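You operate a simulated robot arm through the tools that you are given. There is no shell and no other tool.

Carry out the task below with a simulated robot arm. There is one attempt and no reset: what you move stays moved.

TASK
Swap the weft bobbin for the brown one and weave one row.
Fine: old bobbin into well 4; loom lever at 1, upright after; beat the row in, beater back. Set down upright: small bobbin, what you pick out.

It is judged by the outcome, as a careful person would: the job done as asked, and still so three seconds after it is handed in. It fails if anything else is knocked over, pushed out of place, dropped, spilled or broken.

THE ROBOT
A 6-joint arm with a fingered hand, fixed in place. Base frame: the origin is on the floor under the middle of its stand, x ahead of it, y to its left, z up. Units: mm, degrees, N and s.
With the tool pointing down near the work surface it reaches from about 320 to 820 mm from the base axis. Its first joint turns from -166.0 to 166.0 degrees. Payload 4 kg.
Tool frame: the origin (TCP) lies between the finger pads and is the grasp point; the fingertips stand 26 mm ahead of it; z points along the fingers, y is the line along which they close. The gripper opens to 132 mm; its body begins 73 mm behind the TCP. The gripper is a hand of 5 fingers: y runs from the thumb to the fingers, the wrist lies at [0, 0, -239] in the tool frame, and closing takes about 1.5 s.
Orientation is that of the tool frame in the base frame, as a unit quaternion [x, y, z, w]. With the fingers straight down and closing along the base's y, the tool's x points along the base's -x, its y along +y and its z along -z.

THE INTERFACE
- The arm moves only by the tool play_rows. Its argument "plan" is one flat list of numbers, 6 for each row, row after row: the turn, a rotation vector about the tool's x, y, z in units of 4 degrees (1.0 is 4 degrees), then the shift along the tool's x, y, z in units of 40 mm (1.0 is 40 mm). In form: [wx, wy, wz, tx, ty, tz, wx, wy, wz, tx, ty, tz, ...]. A call has 1 to 20 rows; each row shifts and turns the commanded pose from where the row before left it, along the tool's axes as they then stand. "fingers" is the closure, from 0 (fully open) to 1 (shut), set as the call begins (left out, the last holds). A call with a number of a shift or a turn outside -1 to 1 is refused whole. Rows are played at 5 a second. More than 50 mm and 8.6 degrees between two rows, or a gripper value outside its range, and nothing of the call is played. Where a pose cannot be reached the arm comes as near as it can. A force on the tool above 40 N (or 10 N above the force at the start of the call, whichever is more), or a blocked arm, ends the call early, and 0.2 s more pass. The fingers move at their own pace (about 45 mm/s each) and stop on an object; they squeeze with about 31 N. The grip force told is the motor's: it shows also when the fingers shut on nothing. Time passes only in rows, and 0.2 s behind the last, so rows that do not move let the fingers close. The reply holds the time, the measured pose of the TCP, the force on the tool along the base axes, the opening and the grip force, in the units named above and with some noise, with the torque about the TCP (base axes, N m) and any sound that the robot's microphone picked up.
- Cameras (640 x 400 px; columns grow to the right, rows downward): "scene" is fixed at [399.9, -649.2, 1594.4]; the picture's right is [0.99, -0.16, 0.00], its down [-0.11, -0.67, -0.74] and it looks along [0.12, 0.73, -0.68] (base axes); focal length 341 px, centre (320, 200). "wrist" rides on the gripper at [84, 2, -97] in the tool frame; the picture's right is [-0.02, 1.00, 0.00], its down [-0.75, -0.02, -0.66] and it looks along [-0.66, -0.01, 0.75] (tool axes); focal length 270 px, centre (320, 200). There is no depth. A picture from a camera that has moved, and an enlarged one, comes with that camera's place and axes in the base frame and with its lens.
- camera(camera): a new picture of that camera. No time passes.
- curl_fingers(finger1, finger2, finger3, finger4, thumb_bend): sets how far each is bent, from 0 (flat) to 1 (curled in); at 0.3 the hand is open as for a grip, at 0.7 the pads meet at the TCP. One left out holds its place. A second passes; each finger stops where it meets its share of the squeeze, and holds until it gets a number again. A gripper value or a shape takes the hand back. It gives what a move gives, with no picture; readings hold the bend of each and the force on the fingers (four entries, about 0 where the hand has none), thumb and palm.
- preshape(shape): the hand has 5 fingers and takes this shape, open, in about a second: jaw (thumb against the fingers, like two jaws); tri (thumb and two fingers); tip (a fingertip pinch); poke (one finger out to press); point (the index stretched); flat (the hand flat); cup (the hand cupped); fist (a fist). The gripper value then closes the fingers along that shape, each until it touches; the sizes above hold for jaw. It gives what a move gives, with no picture.
- enlarge(camera, box): a new picture of the part [left, top, right, bottom] of that camera's present view, enlarged. No time passes.
- close_job(): hands the job in; it is judged then, once.

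Places have to be worked out from the pictures, the camera data and where the tool is seen. Open the gripper and draw the arm clear of the work before you hand the job in, unless the task says otherwise.

The tools are called by a JSON object that holds its "method" and its "body". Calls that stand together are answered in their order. play_rows: Moves the arm, as the interface text tells. Its arguments: {"type":"object","properties":{"plan":{"type":"array","items":{"type":"number"}},"fingers":{"type":"number"}},"required":["plan"]} The other tools are called the same way: preshape (shape) gives the hand a shape; curl_fingers (finger1, finger2, finger3, finger4, thumb_bend) moves the fingers one by one; camera (camera) takes a picture; enlarge (camera, box) takes an enlarged picture of a part of a camera's view; close_job () hands the job in.

At the start:

```text
t: 0.0
eef_pos: [525.4, 150.5, 1134.2]
tcp_rot: [0.0, 1.0, 0.0, 0.0]
contact_force: [-0.4, -1.0, 0.0]
wrist_torque: [0.01, -0.04, -0.03]
grip_width: 131.9
finger_force: 0.0
shape: jaw
bend: [0.3, 0.3, 0.3, 0.3, 0.3]
finger forces: [0.0, 0.0, 0.0, 0.1, 0.0, 0.0]
```

scene: 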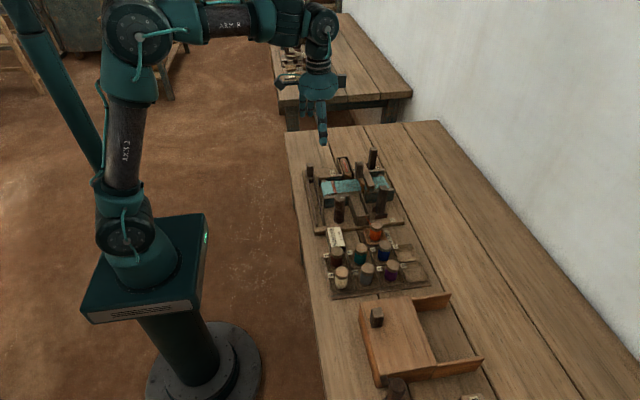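
wrist: 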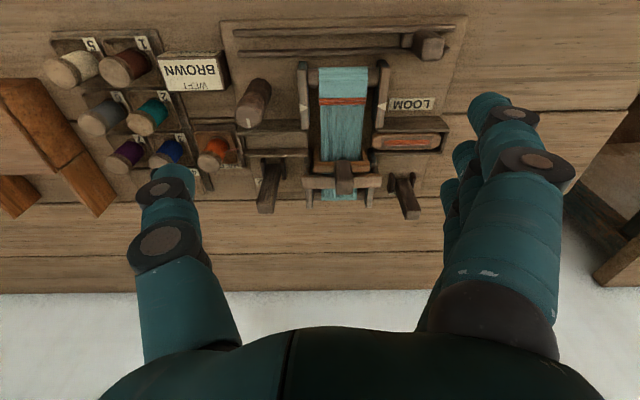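

The first pictures show a loom, a rack of bobbins, a small chest with a knob and a "BROWN WEFT" sign. I'll enlarge the views to understand the layout.

{"method": "enlarge", "body": {"camera": "scene", "box": [290, 140, 450, 240]}}

{"method": "enlarge", "body": {"camera": "scene", "box": [310, 210, 450, 300]}}

{"method": "enlarge", "body": {"camera": "scene", "box": [330, 280, 520, 400]}}

{"method": "enlarge", "body": {"camera": "wrist", "box": [200, 0, 480, 220]}}

{"method": "enlarge", "body": {"camera": "wrist", "box": [0, 20, 250, 200]}}

```text
4.00 times, centred on (370, 190) of scene
camera zoom: at [399.9, -649.2, 1594.4], right [0.99, -0.16, 0.0], down [-0.11, -0.67, -0.74], along [0.12, 0.73, -0.68], focal length 1363 px, centre (120, 240)
```

zoom: 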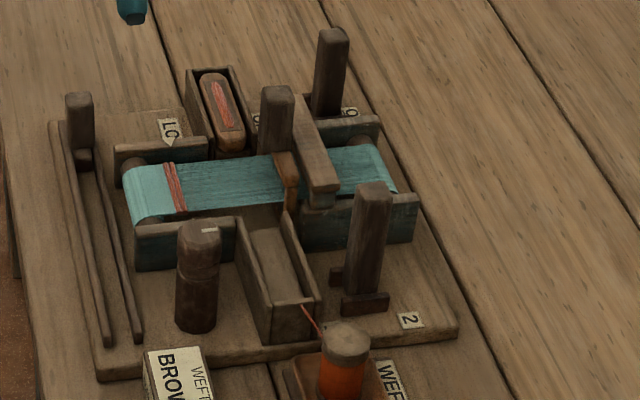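

```text
4.44 times, centred on (380, 255) of scene
camera zoom: at [399.9, -649.2, 1594.4], right [0.99, -0.16, 0.0], down [-0.11, -0.67, -0.74], along [0.12, 0.73, -0.68], focal length 1514 px, centre (53, -44)
```

zoom: 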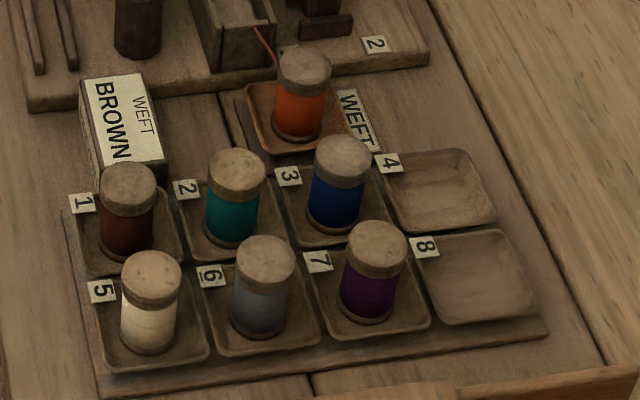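

```text
3.33 times, centred on (425, 340) of scene
camera zoom: at [399.9, -649.2, 1594.4], right [0.99, -0.16, 0.0], down [-0.11, -0.67, -0.74], along [0.12, 0.73, -0.68], focal length 1136 px, centre (-30, -267)
```

zoom: 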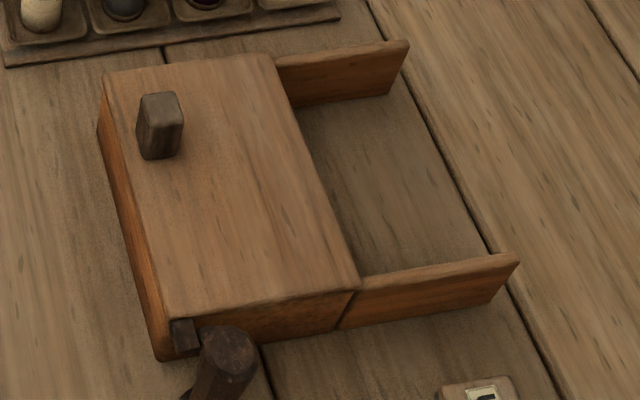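

```text
1.82 times, centred on (340, 110) of wrist
camera zoom: at [440.3, 152.5, 1230.0], right [0.02, 1.0, 0.0], down [0.75, -0.02, 0.66], along [0.66, -0.01, -0.75], focal length 491 px, centre (284, 364)
```

zoom: 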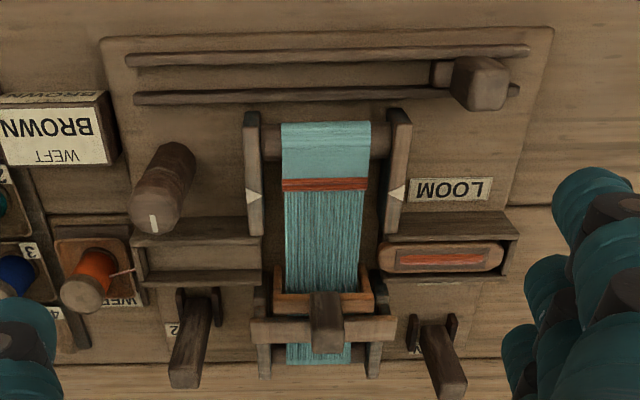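

```text
2.22 times, centred on (125, 110) of wrist
camera zoom: at [440.3, 152.5, 1230.0], right [0.02, 1.0, 0.0], down [0.75, -0.02, 0.66], along [0.66, -0.01, -0.75], focal length 601 px, centre (753, 400)
```

zoom: 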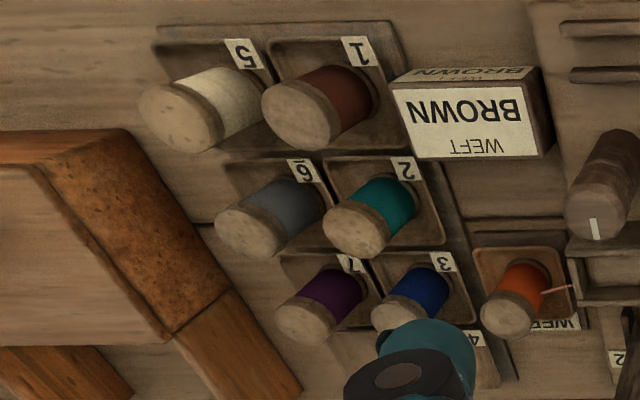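

The board of the loom triangulates to about z≈828, and the orange bobbin's top to about (665,-19,884). I'll move lower for a closer, clearer wrist view of the loom.

{"method": "play_rows", "body": {"plan": [0, 0, 0, 0.25, -0.2, 0.775, 0, 0, 0, 0.25, -0.2, 0.775, 0, 0, 0, 0.25, -0.2, 0.775, 0, 0, 0, 0.25, -0.2, 0.775]}}

{"method": "camera", "body": {"camera": "wrist"}}

{"method": "enlarge", "body": {"camera": "wrist", "box": [160, 0, 480, 200]}}

{"method": "camera", "body": {"camera": "scene"}}

```text
t: 1.0
eef_pos: [485.7, 120.1, 1008.1]
tcp_rot: [0.0, 1.0, 0.0, 0.001]
contact_force: [0.2, 0.1, -0.6]
wrist_torque: [0.01, -0.01, -0.01]
grip_width: 131.9
finger_force: 0.0
shape: jaw
bend: [0.3, 0.3, 0.3, 0.3, 0.3]
finger forces: [0.1, 0.1, 0.0, 0.0, 0.1, 0.0]
```

```text
taken
camera wrist: at [399.9, 121.0, 1105.2], right [0.02, 1.0, 0.0], down [0.75, -0.02, 0.66], along [0.66, -0.01, -0.75], focal length 270 px, centre (320, 200)
```

wrist: 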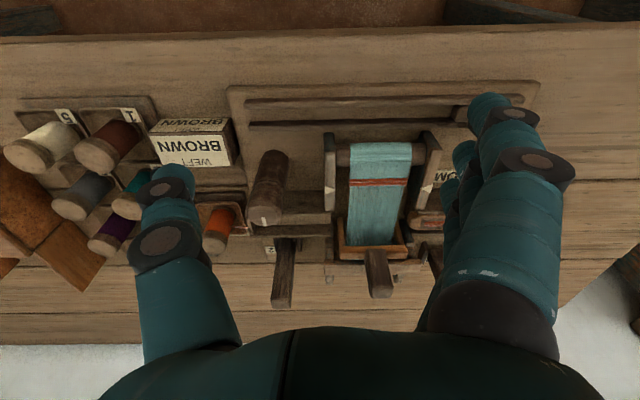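

```text
2.00 times, centred on (320, 100) of wrist
camera zoom: at [399.9, 121.0, 1105.2], right [0.02, 1.0, 0.0], down [0.75, -0.02, 0.66], along [0.66, -0.01, -0.75], focal length 541 px, centre (320, 400)
```

zoom: 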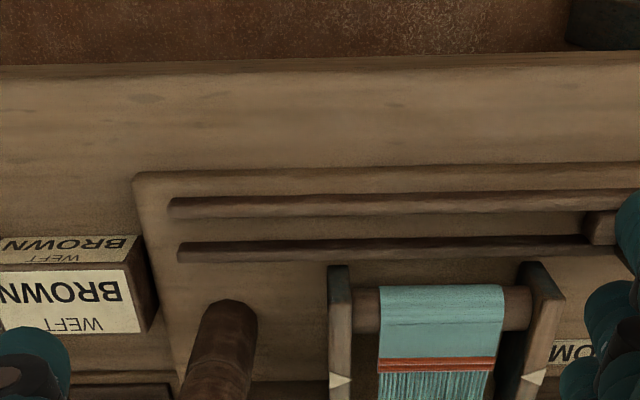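

```text
taken
```

scene: 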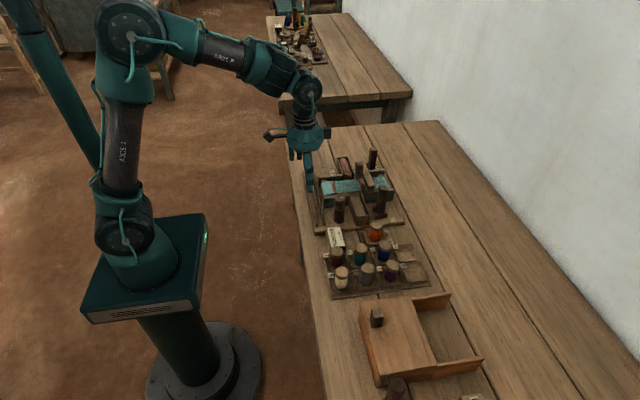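

I'd like to read the label at the far lever and details of both levers; enlarge tightly in the scene view (arm now out of the way of it or not).

{"method": "enlarge", "body": {"camera": "scene", "box": [350, 140, 400, 172]}}

{"method": "enlarge", "body": {"camera": "scene", "box": [340, 170, 420, 220]}}

{"method": "enlarge", "body": {"camera": "scene", "box": [260, 0, 360, 80]}}

{"method": "enlarge", "body": {"camera": "scene", "box": [360, 350, 500, 400]}}

```text
12.50 times, centred on (375, 156) of scene
camera zoom: at [399.9, -649.2, 1594.4], right [0.99, -0.16, 0.0], down [-0.11, -0.67, -0.74], along [0.12, 0.73, -0.68], focal length 4259 px, centre (-368, 750)
```

zoom: 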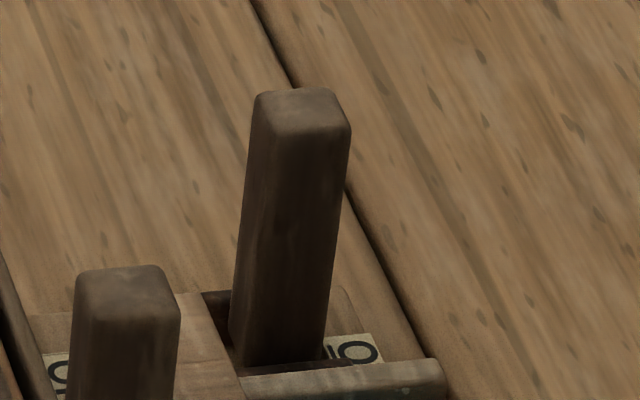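

```text
8.00 times, centred on (380, 195) of scene
camera zoom: at [399.9, -649.2, 1594.4], right [0.99, -0.16, 0.0], down [-0.11, -0.67, -0.74], along [0.12, 0.73, -0.68], focal length 2726 px, centre (-160, 240)
```

zoom: 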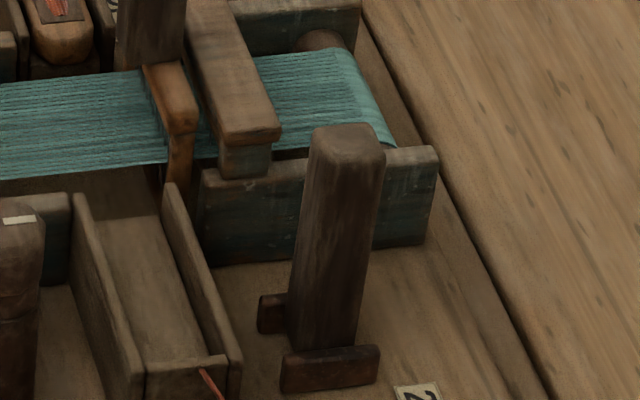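

```text
5.00 times, centred on (310, 40) of scene
camera zoom: at [399.9, -649.2, 1594.4], right [0.99, -0.16, 0.0], down [-0.11, -0.67, -0.74], along [0.12, 0.73, -0.68], focal length 1704 px, centre (370, 1000)
```

zoom: 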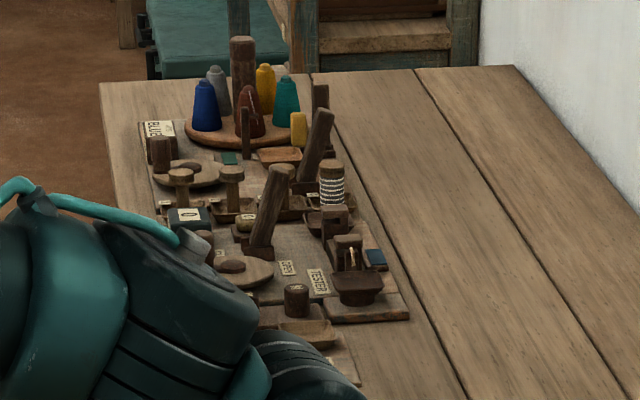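

```text
4.57 times, centred on (430, 375) of scene
camera zoom: at [399.9, -649.2, 1594.4], right [0.99, -0.16, 0.0], down [-0.11, -0.67, -0.74], along [0.12, 0.73, -0.68], focal length 1558 px, centre (-183, -600)
```

zoom: 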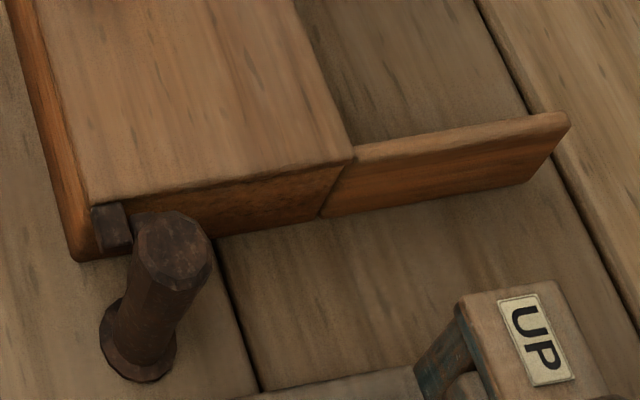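

The far lever (top near (735,290,926)) has a label I cannot read. I'll raise and turn the tool about its axis to look from the +y side toward −y.

{"method": "play_rows", "body": {"plan": [0, 0, 1, 0, 0, -0.15, 0, 0, 1, 0, 0, -0.15, 0, 0, 1, 0, 0, -0.15, 0, 0, 1, 0, 0, -0.15, 0, 0, 1, 0, 0, -0.15, 0, 0, 1, 0, 0, -0.15, 0, 0, 1, 0, 0, -0.15, 0, 0, 1, 0, 0, -0.15, 0, 0, 1, 0, 0, -0.15, 0, 0, 1, 0, 0, -0.15, 0, 0, 1, 0, 0, -0.15, 0, 0, 1, 0, 0, -0.15, 0, 0, 1, 0, 0, -0.15, 0, 0, 1, 0, 0, -0.15, 0, 0, 1, 0, 0, -0.15, 0, 0, 1, 0, 0, -0.15, 0, 0, 1, 0, 0, -0.15, 0, 0, 1, 0, 0, -0.15, 0, 0, 1, 0, 0, -0.15, 0, 0, 1, 0, 0, -0.15]}}

{"method": "play_rows", "body": {"plan": [0, 0, 1, 0, 0, 0, 0, 0, 1, 0, 0, 0, 0, 0, 0.5, 0, 0, 0, 0, 0, 0, 0.9, 0.6, 0, 0, 0, 0, 0.9, 0.6, 0, 0, 0, 0, 0.9, 0.6, 0, 0, 0, 0, 0.9, 0.6, 0, 0, 0, 0, 0.9, 0.6, 0, 0, 0, 0, 0.9, 0.6, 0, 0, 0, 0, 0.9, 0.6, 0]}}

{"method": "camera", "body": {"camera": "wrist"}}

```text
t: 5.2
eef_pos: [484.8, 119.3, 1129.7]
tcp_rot: [0.643, 0.766, 0.0, 0.0]
contact_force: [-0.2, -0.2, -0.2]
wrist_torque: [-0.01, -0.03, -0.03]
grip_width: 132.0
finger_force: 0.0
shape: jaw
bend: [0.3, 0.3, 0.3, 0.3, 0.3]
finger forces: [0.0, 0.1, 0.1, 0.0, 0.1, 0.0]
```

```text
t: 7.4
eef_pos: [643.1, 364.8, 1123.2]
tcp_rot: [0.707, 0.707, -0.001, 0.001]
contact_force: [0.9, -0.2, -1.8]
wrist_torque: [-0.07, 0.08, -0.01]
grip_width: 132.0
finger_force: 0.0
shape: jaw
bend: [0.3, 0.3, 0.3, 0.3, 0.3]
finger forces: [0.0, 0.1, 0.1, 0.0, 0.1, 0.0]
out of reach, approached as far as the arm can: row 10
```

```text
taken
camera wrist: at [644.4, 449.8, 1219.2], right [1.0, -0.02, 0.0], down [-0.01, -0.75, 0.66], along [-0.02, -0.66, -0.75], focal length 270 px, centre (320, 200)
```

wrist: 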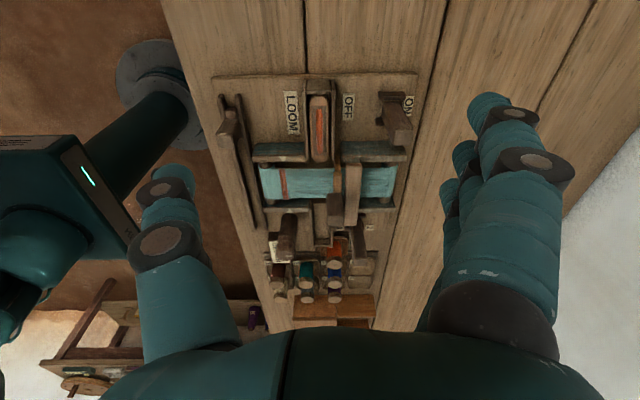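

The far lever is an OFF/ON one; the near lever has "2" on one side. Enlarge for detail.

{"method": "enlarge", "body": {"camera": "wrist", "box": [200, 60, 440, 210]}}

{"method": "enlarge", "body": {"camera": "wrist", "box": [240, 190, 400, 320]}}

{"method": "enlarge", "body": {"camera": "scene", "box": [300, 130, 420, 230]}}

```text
2.67 times, centred on (320, 135) of wrist
camera zoom: at [644.4, 449.8, 1219.2], right [1.0, -0.02, 0.0], down [-0.01, -0.75, 0.66], along [-0.02, -0.66, -0.75], focal length 721 px, centre (320, 373)
```

zoom: 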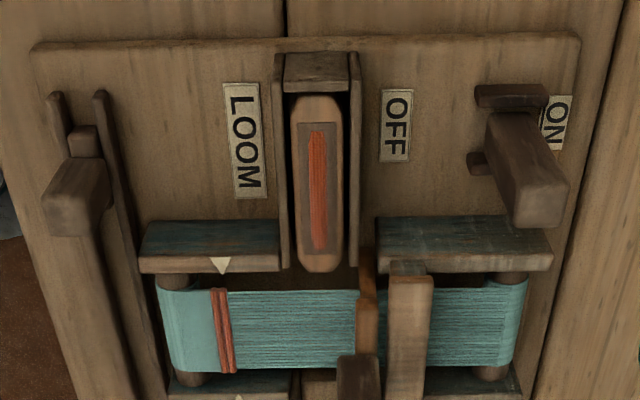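

```text
3.08 times, centred on (320, 255) of wrist
camera zoom: at [644.4, 449.8, 1219.2], right [1.0, -0.02, 0.0], down [-0.01, -0.75, 0.66], along [-0.02, -0.66, -0.75], focal length 832 px, centre (320, 31)
```

zoom: 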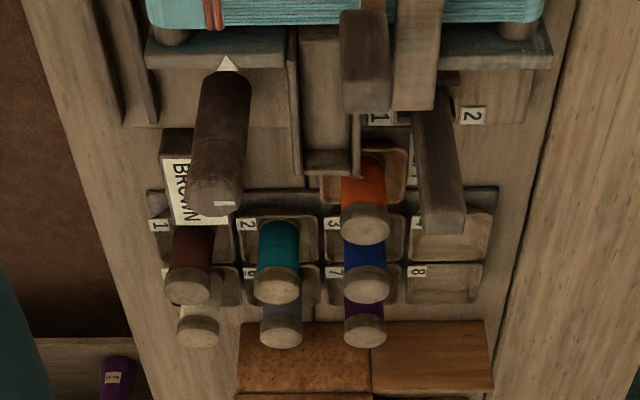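

```text
4.00 times, centred on (360, 180) of scene
camera zoom: at [399.9, -649.2, 1594.4], right [0.99, -0.16, 0.0], down [-0.11, -0.67, -0.74], along [0.12, 0.73, -0.68], focal length 1363 px, centre (160, 280)
```

zoom: 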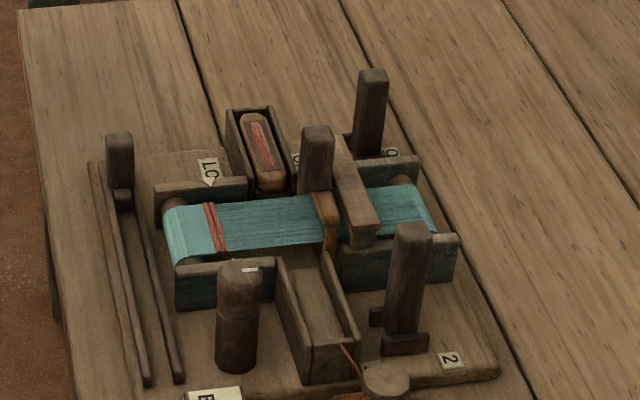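

The near lever (pivot about (706,60)) has "1" on the −x side and "2" on the +x side, upright in between; the far one is a separate OFF/ON lever. I'll return over the middle of the work and try the hand shapes up high to see them.

{"method": "play_rows", "body": {"plan": [0, 0, 0, -0.828, -0.135, 0, 0, 0, 0, -0.828, -0.135, 0, 0, 0, 0, -0.828, -0.135, 0, 0, 0, 0, -0.828, -0.135, 0, 0, 0, 0, -0.828, -0.135, 0, 0, 0, 0, -0.828, -0.135, 0, 0, 0, 0, -0.828, -0.135, 0, 0, 0, 0, -0.828, -0.135, 0]}}

{"method": "preshape", "body": {"shape": "tip"}}

{"method": "camera", "body": {"camera": "wrist"}}

{"method": "preshape", "body": {"shape": "tri"}}

{"method": "camera", "body": {"camera": "wrist"}}

```text
t: 9.2
eef_pos: [602.9, 98.6, 1123.0]
tcp_rot: [0.706, 0.708, 0.0, 0.0]
contact_force: [-0.1, 0.8, 0.3]
wrist_torque: [0.0, -0.02, 0.01]
grip_width: 132.0
finger_force: 0.1
shape: jaw
bend: [0.3, 0.3, 0.3, 0.3, 0.3]
finger forces: [0.1, 0.0, 0.0, 0.1, 0.0, 0.0]
```

```text
t: 10.1
eef_pos: [604.1, 101.5, 1124.6]
tcp_rot: [0.707, 0.707, 0.0, 0.0]
contact_force: [-0.4, -0.1, 0.3]
wrist_torque: [0.01, 0.02, 0.02]
grip_width: 131.9
finger_force: 0.1
shape: tip
bend: [0.0, 0.3, 0.3, 0.0, 0.3]
finger forces: [0.0, 0.1, 0.1, 0.1, 0.0, 0.0]
```

```text
taken
camera wrist: at [604.1, 184.9, 1220.4], right [1.0, -0.02, 0.0], down [-0.02, -0.75, 0.66], along [-0.01, -0.66, -0.75], focal length 270 px, centre (320, 200)
```

wrist: 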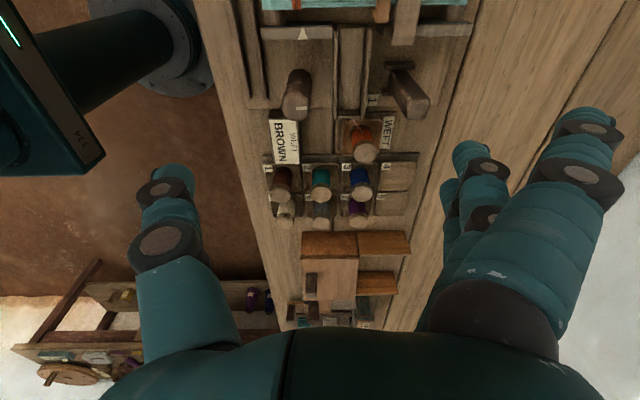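

```text
t: 11.0
eef_pos: [603.2, 101.4, 1124.6]
tcp_rot: [0.706, 0.708, -0.001, 0.0]
contact_force: [0.1, -0.1, 0.1]
wrist_torque: [-0.02, 0.0, -0.02]
grip_width: 131.9
finger_force: 0.0
shape: tri
bend: [0.0, 0.3, 0.3, 0.0, 0.3]
finger forces: [0.0, 0.0, 0.0, 0.0, 0.0, 0.1]
```

```text
taken
camera wrist: at [604.1, 184.9, 1220.4], right [1.0, -0.02, 0.0], down [-0.02, -0.75, 0.66], along [-0.01, -0.66, -0.75], focal length 270 px, centre (320, 200)
```

wrist: 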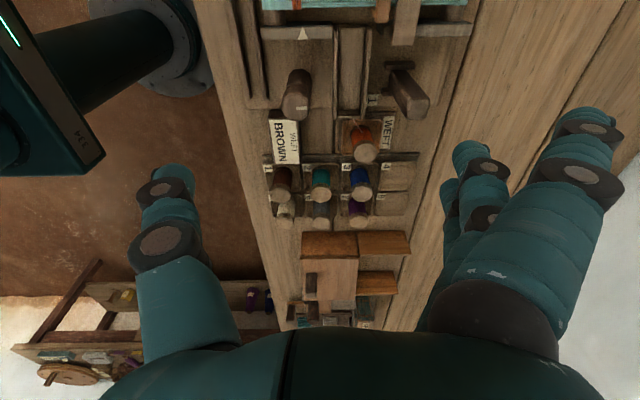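

Shapes tip and tri both leave the two outer fingers stretched flat and use the two middle ones. I'll check how the hand looks from the scene camera, and try curling the outer fingers fully in.

{"method": "enlarge", "body": {"camera": "scene", "box": [290, 90, 410, 170]}}

{"method": "curl_fingers", "body": {"finger1": 1, "finger4": 1}}

{"method": "enlarge", "body": {"camera": "scene", "box": [290, 90, 410, 170]}}

{"method": "camera", "body": {"camera": "wrist"}}

```text
5.00 times, centred on (350, 130) of scene
camera zoom: at [399.9, -649.2, 1594.4], right [0.99, -0.16, 0.0], down [-0.11, -0.67, -0.74], along [0.12, 0.73, -0.68], focal length 1704 px, centre (170, 550)
```

zoom: 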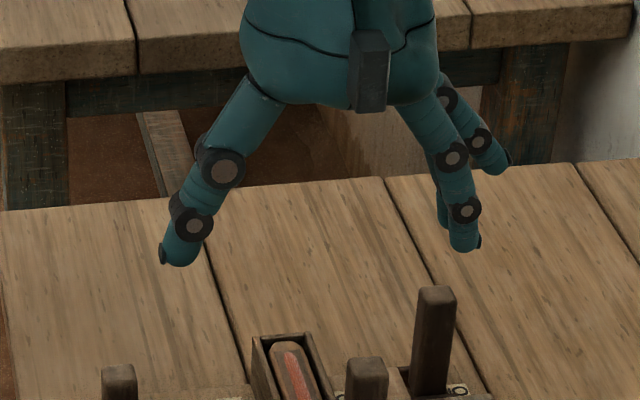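

```text
t: 12.0
eef_pos: [602.8, 100.1, 1124.4]
tcp_rot: [0.707, 0.707, 0.0, 0.001]
contact_force: [0.1, -0.3, 0.5]
wrist_torque: [0.0, 0.01, -0.03]
grip_width: 65.0
finger_force: 0.0
shape: fingers
bend: [1.0, 0.3, 0.3, 1.0, 0.3]
finger forces: [0.0, 0.0, 0.0, 0.0, 0.1, 0.0]
```

```text
5.00 times, centred on (350, 130) of scene
camera zoom: at [399.9, -649.2, 1594.4], right [0.99, -0.16, 0.0], down [-0.11, -0.67, -0.74], along [0.12, 0.73, -0.68], focal length 1704 px, centre (170, 550)
```

zoom: 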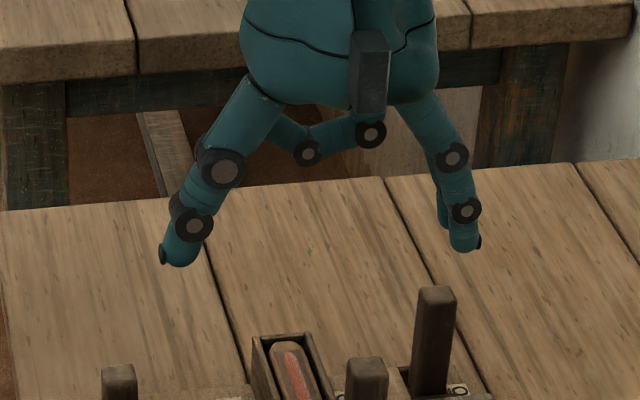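

```text
taken
camera wrist: at [604.1, 184.7, 1220.4], right [1.0, -0.02, 0.0], down [-0.02, -0.75, 0.66], along [-0.01, -0.66, -0.75], focal length 270 px, centre (320, 200)
```

wrist: 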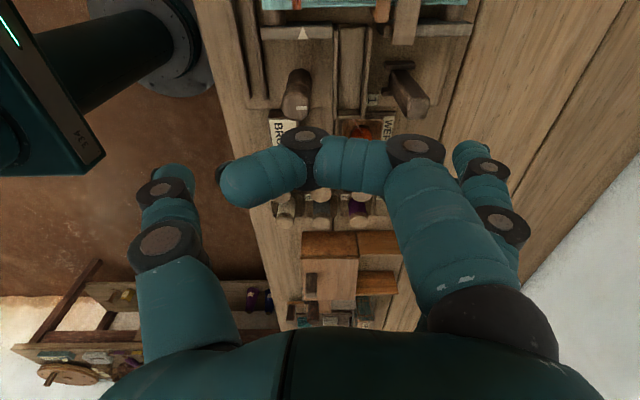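

Curling the outer fingers makes a compact two-finger-and-thumb grip. Before handling, I want a close look at both levers from the −y side, so I'll flatten the hand (out of the camera's way) and turn the tool round.

{"method": "preshape", "body": {"shape": "flat"}}

{"method": "play_rows", "body": {"plan": [0, 0, -1, 0, 0, 0, 0, 0, -1, 0, 0, 0, 0, 0, -1, 0, 0, 0, 0, 0, -1, 0, 0, 0, 0, 0, -1, 0, 0, 0, 0, 0, -1, 0, 0, 0, 0, 0, -1, 0, 0, 0, 0, 0, -1, 0, 0, 0, 0, 0, -1, 0, 0, 0, 0, 0, -1, 0, 0, 0, 0, 0, -1, 0, 0, 0, 0, 0, -1, 0, 0, 0, 0, 0, -1, 0, 0, 0, 0, 0, -1, 0, 0, 0, 0, 0, -1, 0, 0, 0, 0, 0, -1, 0, 0, 0, 0, 0, -1, 0, 0, 0, 0, 0, -1, 0, 0, 0, 0, 0, -1, 0, 0, 0, 0, 0, -1, 0, 0, 0]}}

{"method": "play_rows", "body": {"plan": [0, 0, -1, 0, 0, 0, 0, 0, -1, 0, 0, 0, 0, 0, -1, 0, 0, 0, 0, 0, -1, 0, 0, 0, 0, 0, -1, 0, 0, 0, 0, 0, -1, 0, 0, 0, 0, 0, -1, 0, 0, 0, 0, 0, -1, 0, 0, 0, 0, 0, -1, 0, 0, 0, 0, 0, -1, 0, 0, 0, 0, 0, -1, 0, 0, 0, 0, 0, -1, 0, 0, 0, 0, 0, -1, 0, 0, 0, 0, 0, -1, 0, 0, 0, 0, 0, -1, 0, 0, 0, 0, 0, -1, 0, 0, 0, 0, 0, -1, 0, 0, 0, 0, 0, -1, 0, 0, 0, 0, 0, -1, 0, 0, 0, 0, 0, -1, 0, 0, 0]}}

{"method": "play_rows", "body": {"plan": [0, 0, -1, 0, 0, 0, 0, 0, -1, 0, 0, 0, 0, 0, -1, 0, 0, 0, 0, 0, -1, 0, 0, 0, 0, 0, -1, 0, 0, 0, 0, 0, 0, -0.4, -0.6, 0.5, 0, 0, 0, -0.4, -0.6, 0.5, 0, 0, 0, -0.4, -0.6, 0.5, 0, 0, 0, -0.4, -0.6, 0.5]}}

{"method": "camera", "body": {"camera": "wrist"}}

```text
t: 12.9
eef_pos: [603.4, 100.3, 1122.6]
tcp_rot: [0.707, 0.707, 0.0, 0.0]
contact_force: [0.2, -1.0, 0.1]
wrist_torque: [0.01, 0.02, 0.0]
grip_width: 126.1
finger_force: 0.0
shape: flat
bend: [0.1, 0.03, 0.03, 0.1, 0.22]
finger forces: [0.1, 0.0, 0.0, 0.1, 0.0, 0.1]
```

```text
t: 17.1
eef_pos: [600.2, 99.8, 1124.4]
tcp_rot: [0.086, 0.996, 0.0, -0.001]
contact_force: [-1.2, 0.5, -0.3]
wrist_torque: [-0.01, 0.0, 0.04]
grip_width: 126.0
finger_force: 0.2
shape: flat
bend: [0.1, 0.03, 0.03, 0.1, 0.22]
finger forces: [0.0, 0.0, 0.0, 0.0, 0.0, 0.0]
```

```text
t: 21.3
eef_pos: [600.3, 100.9, 1123.5]
tcp_rot: [-0.575, 0.818, 0.0, 0.001]
contact_force: [0.1, 0.3, -0.3]
wrist_torque: [0.0, 0.0, 0.0]
grip_width: 126.1
finger_force: 0.1
shape: flat
bend: [0.1, 0.03, 0.03, 0.1, 0.22]
finger forces: [0.0, 0.1, 0.0, 0.0, 0.1, 0.0]
```

```text
t: 23.3
eef_pos: [696.8, 165.8, 1043.8]
tcp_rot: [-0.707, 0.707, 0.0, 0.0]
contact_force: [-0.5, -0.1, 0.4]
wrist_torque: [-0.01, 0.01, 0.02]
grip_width: 126.1
finger_force: 0.2
shape: flat
bend: [0.1, 0.03, 0.03, 0.1, 0.22]
finger forces: [0.1, 0.0, 0.0, 0.1, 0.0, 0.1]
```

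```text
taken
camera wrist: at [693.3, 80.8, 1139.6], right [-1.0, 0.02, 0.0], down [0.01, 0.75, 0.66], along [0.01, 0.66, -0.75], focal length 270 px, centre (320, 200)
```

wrist: 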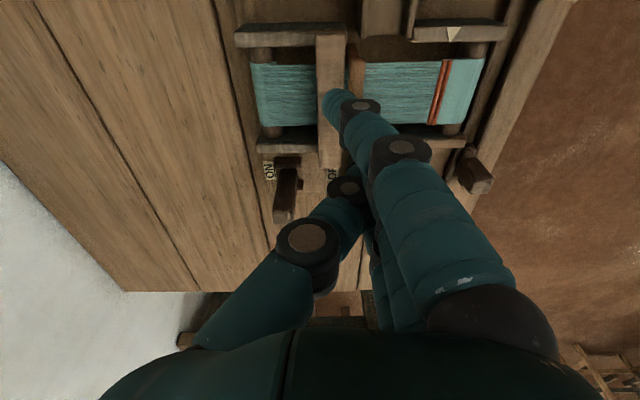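

The view shows the far lever from above; enlarge it.

{"method": "enlarge", "body": {"camera": "wrist", "box": [220, 120, 380, 230]}}

{"method": "enlarge", "body": {"camera": "wrist", "box": [340, 0, 540, 200]}}

```text
3.64 times, centred on (300, 175) of wrist
camera zoom: at [693.3, 80.8, 1139.6], right [-1.0, 0.02, 0.0], down [0.01, 0.75, 0.66], along [0.01, 0.66, -0.75], focal length 983 px, centre (393, 291)
```

zoom: 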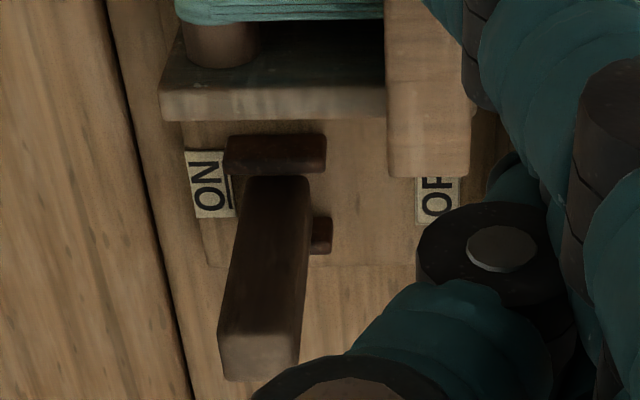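

```text
2.00 times, centred on (440, 100) of wrist
camera zoom: at [693.3, 80.8, 1139.6], right [-1.0, 0.02, 0.0], down [0.01, 0.75, 0.66], along [0.01, 0.66, -0.75], focal length 541 px, centre (80, 400)
```

zoom: 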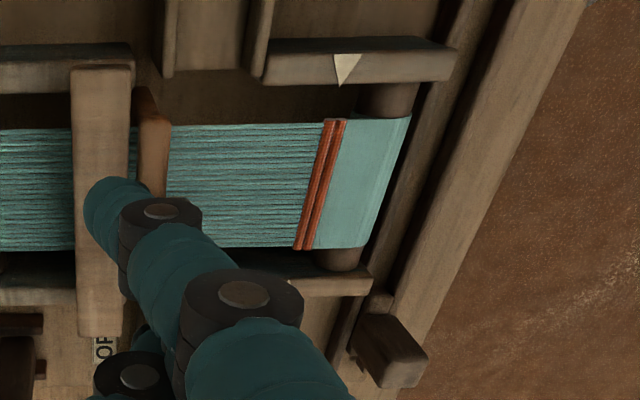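

The OFF/ON lever stands upright (foot and top both x≈738), the near lever is the 1/2 one. Now go over the orange bobbin: move to about (666,-15,1044), turn to −45° orientation and shape the hand.

{"method": "preshape", "body": {"shape": "tri"}}

{"method": "play_rows", "body": {"plan": [0, 0, 0, 0.905, 0.155, 0, 0, 0, 0, 0.905, 0.155, 0, 0, 0, 0, 0.905, 0.155, 0, 0, 0, 0, 0.905, 0.155, 0, 0, 0, 0, 0.905, 0.155, 0, 0, 0, 1, 0, 0, 0, 0, 0, 1, 0, 0, 0, 0, 0, 1, 0, 0, 0, 0, 0, 1, 0, 0, 0, 0, 0, 1, 0, 0, 0, 0, 0, 1, 0, 0, 0, 0, 0, 1, 0, 0, 0, 0, 0, 1, 0, 0, 0, 0, 0, 1, 0, 0, 0, 0, 0, 1, 0, 0, 0, 0, 0, 1, 0, 0, 0, 0, 0, 0.25, 0, 0, 0]}}

{"method": "camera", "body": {"camera": "wrist"}}

{"method": "enlarge", "body": {"camera": "wrist", "box": [200, 0, 440, 200]}}

```text
t: 24.2
eef_pos: [694.9, 166.0, 1042.6]
tcp_rot: [0.707, -0.707, -0.001, 0.001]
contact_force: [-0.3, 0.7, -0.3]
wrist_torque: [0.02, -0.01, -0.03]
grip_width: 132.0
finger_force: 0.1
shape: tri
bend: [0.0, 0.3, 0.3, 0.0, 0.3]
finger forces: [0.0, 0.1, 0.0, 0.0, 0.1, 0.1]
```

```text
t: 27.8
eef_pos: [676.9, -2.0, 1058.1]
tcp_rot: [-0.382, 0.924, 0.0, 0.0]
contact_force: [0.0, 0.2, -0.3]
wrist_torque: [0.0, 0.01, -0.02]
grip_width: 131.9
finger_force: 0.1
shape: tri
bend: [0.0, 0.3, 0.3, 0.0, 0.3]
finger forces: [0.0, 0.0, 0.0, 0.0, 0.0, 0.0]
out of reach, approached as far as the arm can: row 4, 5, 6
```

```text
taken
camera wrist: at [615.8, -59.7, 1154.1], right [-0.69, 0.72, 0.0], down [0.54, 0.52, 0.66], along [0.48, 0.46, -0.75], focal length 270 px, centre (320, 200)
```

wrist: 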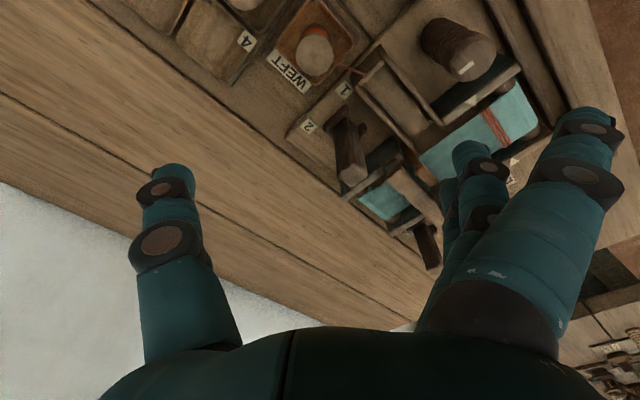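

```text
2.00 times, centred on (320, 100) of wrist
camera zoom: at [615.8, -59.7, 1154.1], right [-0.69, 0.72, 0.0], down [0.54, 0.52, 0.66], along [0.48, 0.46, -0.75], focal length 541 px, centre (320, 400)
```

zoom: 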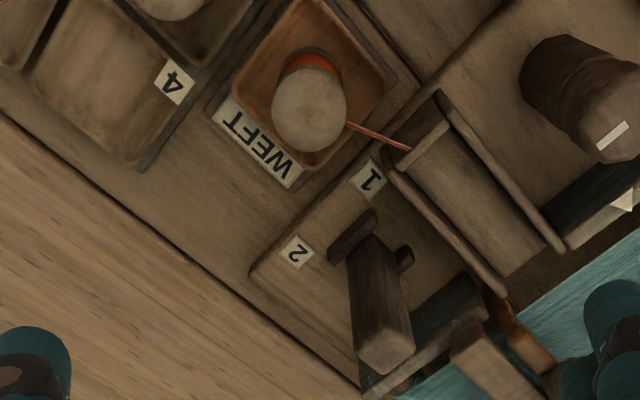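

The orange bobbin's top is at about (665,-19.5,888), about 34 mm wide. I'll curl the outer fingers, centre above it at z≈1000 and check that the measured pose follows.

{"method": "curl_fingers", "body": {"finger1": 1, "finger4": 1, "finger2": 0.42, "finger3": 0.42, "thumb_bend": 0.42}}

{"method": "play_rows", "body": {"plan": [0, 0, 0, 0.26, -0.05, 0.725, 0, 0, 0, 0.26, -0.05, 0.725]}}

{"method": "camera", "body": {"camera": "wrist"}}

{"method": "enlarge", "body": {"camera": "scene", "box": [320, 130, 450, 260]}}

```text
t: 28.8
eef_pos: [676.9, -1.6, 1058.1]
tcp_rot: [-0.383, 0.924, 0.0, 0.0]
contact_force: [0.6, -0.1, 0.3]
wrist_torque: [-0.05, 0.01, 0.01]
grip_width: 57.4
finger_force: 0.0
shape: fingers
bend: [1.0, 0.42, 0.42, 1.0, 0.42]
finger forces: [0.0, 0.0, 0.0, 0.0, 0.0, 0.0]
```

```text
t: 29.4
eef_pos: [665.7, -19.3, 1000.6]
tcp_rot: [-0.383, 0.924, -0.001, 0.0]
contact_force: [-0.1, -1.0, 0.5]
wrist_torque: [0.0, 0.01, -0.01]
grip_width: 57.7
finger_force: 0.1
shape: fingers
bend: [1.0, 0.42, 0.42, 1.0, 0.42]
finger forces: [0.0, 0.1, 0.0, 0.0, 0.0, 0.0]
```

```text
taken
camera wrist: at [603.7, -78.2, 1096.5], right [-0.69, 0.72, 0.0], down [0.54, 0.52, 0.66], along [0.48, 0.46, -0.75], focal length 270 px, centre (320, 200)
```

wrist: 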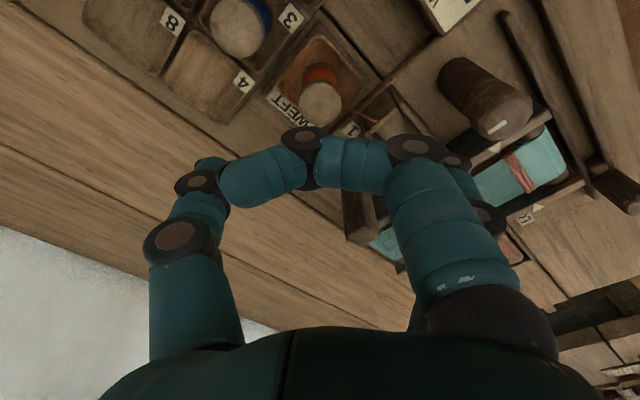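

```text
3.08 times, centred on (385, 195) of scene
camera zoom: at [399.9, -649.2, 1594.4], right [0.99, -0.16, 0.0], down [-0.11, -0.67, -0.74], along [0.12, 0.73, -0.68], focal length 1048 px, centre (120, 215)
```

zoom: 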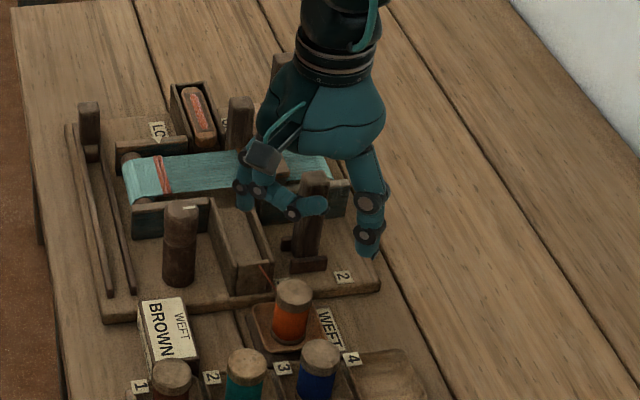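

The pose tracks well. I'll close the grasping fingers to an intermediate opening, turn 20° further so the fingers stay clear of the shuttle box end, and check the opening against the bobbin.

{"method": "curl_fingers", "body": {"finger2": 0.53, "finger3": 0.53, "thumb_bend": 0.53}}

{"method": "play_rows", "body": {"plan": [0, 0, -1, 0, 0, 0, 0, 0, -1, 0, 0, 0, 0, 0, -1, 0, 0, 0, 0, 0, -1, 0, 0, 0, 0, 0, -1, 0, 0, 0]}}

{"method": "camera", "body": {"camera": "wrist"}}

{"method": "enlarge", "body": {"camera": "scene", "box": [330, 140, 430, 240]}}

```text
t: 30.4
eef_pos: [664.6, -19.7, 1001.5]
tcp_rot: [-0.383, 0.924, 0.0, 0.0]
contact_force: [1.0, 0.3, -0.2]
wrist_torque: [-0.01, -0.04, 0.0]
grip_width: 51.4
finger_force: 0.1
shape: fingers
bend: [1.0, 0.53, 0.53, 1.0, 0.53]
finger forces: [0.0, 0.1, 0.0, 0.1, 0.0, 0.0]
```

```text
t: 31.6
eef_pos: [664.8, -19.0, 999.9]
tcp_rot: [-0.538, 0.843, 0.001, 0.0]
contact_force: [-0.6, 0.6, 0.3]
wrist_torque: [-0.04, -0.01, -0.01]
grip_width: 51.2
finger_force: 0.1
shape: fingers
bend: [1.0, 0.53, 0.53, 1.0, 0.53]
finger forces: [0.0, 0.0, 0.0, 0.0, 0.0, 0.1]
```

```text
taken
camera wrist: at [627.8, -95.0, 1096.2], right [-0.9, 0.44, 0.0], down [0.33, 0.68, 0.66], along [0.29, 0.59, -0.75], focal length 270 px, centre (320, 200)
```

wrist: 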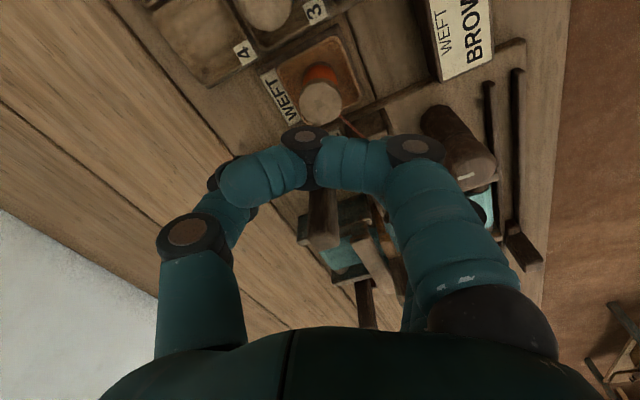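

```text
4.00 times, centred on (380, 190) of scene
camera zoom: at [399.9, -649.2, 1594.4], right [0.99, -0.16, 0.0], down [-0.11, -0.67, -0.74], along [0.12, 0.73, -0.68], focal length 1363 px, centre (80, 240)
```

zoom: 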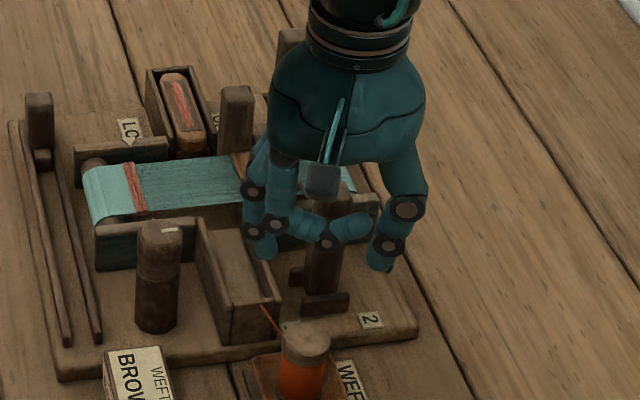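

The gap between thumb and finger tips is about 60 mm. I'll close a little more, descend to just above the bobbin (tips ~ z 897) and check alignment.

{"method": "curl_fingers", "body": {"finger2": 0.56, "finger3": 0.56, "thumb_bend": 0.56}}

{"method": "play_rows", "body": {"plan": [0, 0, 0, 0, 0, 0.5, 0, 0, 0, 0, 0, 0.5, 0, 0, 0, 0, 0, 0.5, 0, 0, 0, 0, 0, 0.4]}}

{"method": "camera", "body": {"camera": "wrist"}}

{"method": "enlarge", "body": {"camera": "scene", "box": [340, 170, 420, 250]}}

```text
t: 32.6
eef_pos: [665.5, -18.9, 1000.1]
tcp_rot: [-0.538, 0.843, 0.0, 0.0]
contact_force: [0.1, 0.6, 0.2]
wrist_torque: [0.02, -0.03, 0.0]
grip_width: 49.7
finger_force: 0.1
shape: fingers
bend: [1.0, 0.56, 0.56, 1.0, 0.56]
finger forces: [0.0, 0.0, 0.1, 0.1, 0.1, 0.0]
```

```text
t: 33.6
eef_pos: [664.7, -19.2, 921.3]
tcp_rot: [-0.538, 0.843, 0.001, 0.0]
contact_force: [0.1, 1.0, 0.2]
wrist_torque: [0.0, 0.02, 0.0]
grip_width: 49.5
finger_force: 0.1
shape: fingers
bend: [1.0, 0.56, 0.56, 1.0, 0.56]
finger forces: [0.0, 0.1, 0.0, 0.0, 0.0, 0.0]
```

```text
taken
camera wrist: at [626.3, -94.8, 1018.4], right [-0.9, 0.44, 0.0], down [0.33, 0.68, 0.66], along [0.29, 0.59, -0.75], focal length 270 px, centre (320, 200)
```

wrist: 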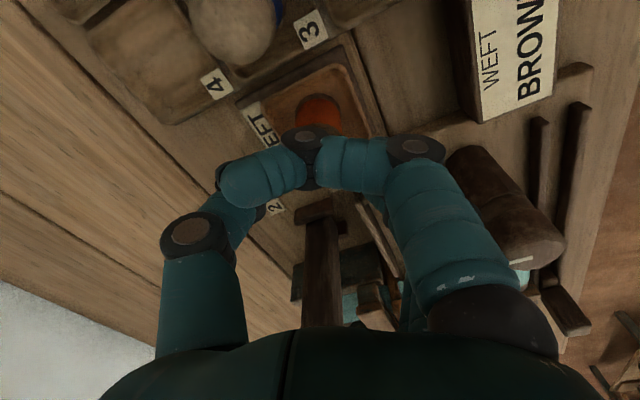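

```text
5.00 times, centred on (380, 210) of scene
camera zoom: at [399.9, -649.2, 1594.4], right [0.99, -0.16, 0.0], down [-0.11, -0.67, -0.74], along [0.12, 0.73, -0.68], focal length 1704 px, centre (20, 150)
```

zoom: 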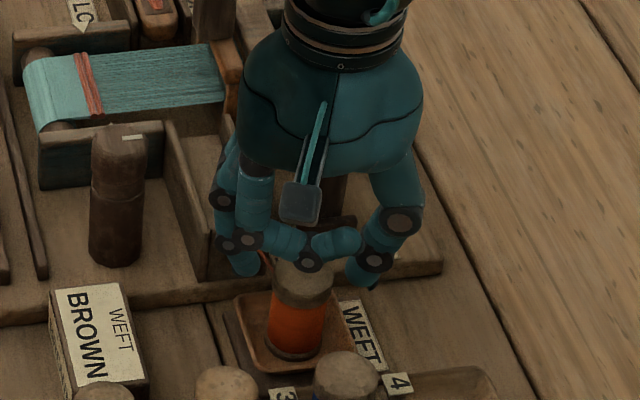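

Thumb and finger tips straddle the bobbin evenly in the scene view. Descend slowly in small steps to TCP z≈868.

{"method": "play_rows", "body": {"plan": [0, 0, 0, 0, 0, 0.25, 0, 0, 0, 0, 0, 0.25, 0, 0, 0, 0, 0, 0.25]}}

{"method": "play_rows", "body": {"plan": [0, 0, 0, 0, 0, 0.2, 0, 0, 0, 0, 0, 0.2, 0, 0, 0, 0, 0, 0.2]}}

{"method": "enlarge", "body": {"camera": "scene", "box": [340, 170, 420, 250]}}

```text
t: 34.4
eef_pos: [666.0, -16.9, 893.7]
tcp_rot: [-0.537, 0.844, -0.001, 0.0]
contact_force: [0.4, 0.2, -0.3]
wrist_torque: [-0.03, 0.0, 0.01]
grip_width: 49.8
finger_force: 0.1
shape: fingers
bend: [1.0, 0.56, 0.56, 1.0, 0.56]
finger forces: [0.1, 0.0, 0.0, 0.0, 0.0, 0.0]
```

```text
t: 35.3
eef_pos: [666.5, -18.6, 874.9]
tcp_rot: [-0.537, 0.843, -0.002, 0.003]
contact_force: [-3.4, -2.0, 14.0]
wrist_torque: [0.39, 0.44, 0.09]
grip_width: 49.2
finger_force: 7.4
shape: fingers
bend: [1.0, 0.55, 0.58, 1.0, 0.56]
finger forces: [0.0, 0.8, 14.4, 0.0, 0.0, 0.0]
stopped in row 3: the force on the tool passed its limit at 43 N (the readings are from after the stop); the commanded pose is now the measured one
```

```text
5.00 times, centred on (380, 210) of scene
camera zoom: at [399.9, -649.2, 1594.4], right [0.99, -0.16, 0.0], down [-0.11, -0.67, -0.74], along [0.12, 0.73, -0.68], focal length 1704 px, centre (20, 150)
```

zoom: 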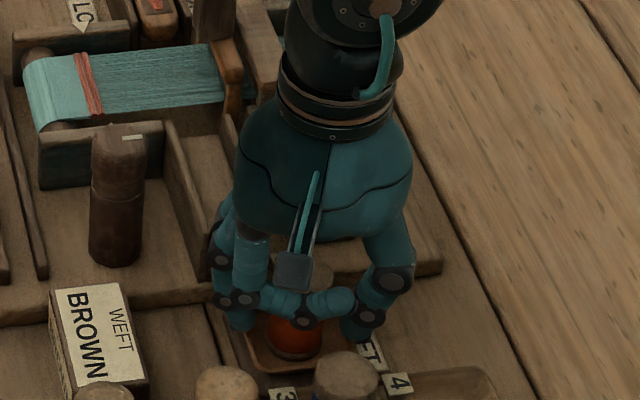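

Finger 3 touched the holder's raised rim (contact at about (641,13)). I'll lift 5 mm off the rim and close from there; the pads will then sit at the bobbin's upper flange.

{"method": "play_rows", "body": {"plan": [0, 0, 0, 0, 0, -0.13]}}

{"method": "curl_fingers", "body": {"finger2": 0.66, "finger3": 0.66, "thumb_bend": 0.66}}

{"method": "enlarge", "body": {"camera": "scene", "box": [340, 170, 420, 250]}}

```text
t: 35.7
eef_pos: [668.1, -17.4, 877.4]
tcp_rot: [-0.538, 0.843, -0.001, 0.003]
contact_force: [-0.3, 0.2, 0.4]
wrist_torque: [-0.03, 0.0, -0.01]
grip_width: 49.4
finger_force: 0.1
shape: fingers
bend: [1.0, 0.56, 0.56, 1.0, 0.56]
finger forces: [0.1, 0.1, 0.0, 0.1, 0.1, 0.0]
```

```text
t: 36.7
eef_pos: [668.1, -17.3, 878.0]
tcp_rot: [-0.538, 0.843, -0.001, 0.003]
contact_force: [-0.4, 0.2, -0.2]
wrist_torque: [0.0, 0.05, 0.04]
grip_width: 46.2
finger_force: 4.9
shape: fingers
bend: [1.0, 0.62, 0.64, 1.0, 0.64]
finger forces: [0.1, 3.3, 1.5, 0.0, 5.0, 0.1]
```

```text
5.00 times, centred on (380, 210) of scene
camera zoom: at [399.9, -649.2, 1594.4], right [0.99, -0.16, 0.0], down [-0.11, -0.67, -0.74], along [0.12, 0.73, -0.68], focal length 1704 px, centre (20, 150)
```

zoom: 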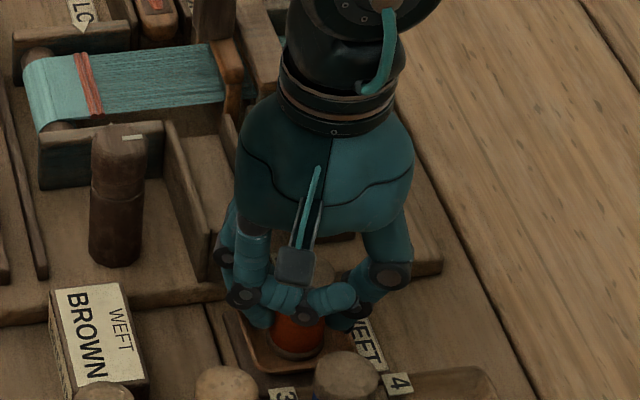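

Contact is balanced: thumb 5 N against 3.3+1.5 N. Squeeze firmly, then lift a little to test the hold.

{"method": "curl_fingers", "body": {"finger2": 0.8, "finger3": 0.8, "thumb_bend": 0.8}}

{"method": "play_rows", "body": {"plan": [0, 0, 0, 0, 0, -0.2, 0, 0, 0, 0, 0, -0.3, 0, 0, 0, 0, 0, -0.5, 0, 0, 0, 0, 0, -0.5]}}

{"method": "enlarge", "body": {"camera": "scene", "box": [340, 150, 420, 250]}}

{"method": "camera", "body": {"camera": "wrist"}}

```text
t: 37.7
eef_pos: [668.8, -18.5, 878.4]
tcp_rot: [-0.537, 0.844, -0.001, 0.002]
contact_force: [0.5, 0.1, -0.8]
wrist_torque: [0.0, -0.01, 0.03]
grip_width: 44.5
finger_force: 21.6
shape: fingers
bend: [1.0, 0.63, 0.67, 1.0, 0.68]
finger forces: [0.0, 11.3, 10.0, 0.0, 21.2, 0.0]
```

```text
t: 38.7
eef_pos: [667.8, -18.7, 938.7]
tcp_rot: [-0.537, 0.843, -0.002, 0.003]
contact_force: [-0.1, 0.3, -1.0]
wrist_torque: [0.0, 0.02, 0.0]
grip_width: 44.4
finger_force: 21.1
shape: fingers
bend: [1.0, 0.63, 0.67, 1.0, 0.68]
finger forces: [0.1, 11.2, 10.0, 0.0, 21.2, 0.0]
```

```text
4.00 times, centred on (380, 200) of scene
camera zoom: at [399.9, -649.2, 1594.4], right [0.99, -0.16, 0.0], down [-0.11, -0.67, -0.74], along [0.12, 0.73, -0.68], focal length 1363 px, centre (80, 200)
```

zoom: 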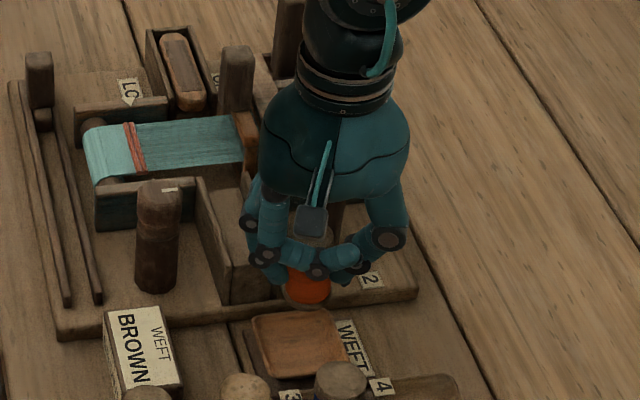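

```text
taken
camera wrist: at [628.4, -94.8, 1034.5], right [-0.9, 0.44, -0.01], down [0.33, 0.68, 0.66], along [0.29, 0.59, -0.75], focal length 270 px, centre (320, 200)
```

wrist: 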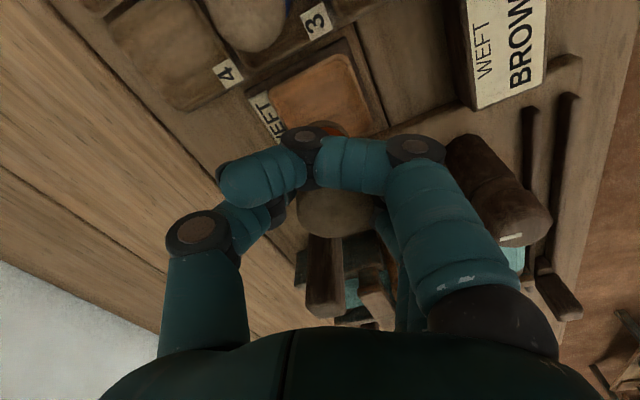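

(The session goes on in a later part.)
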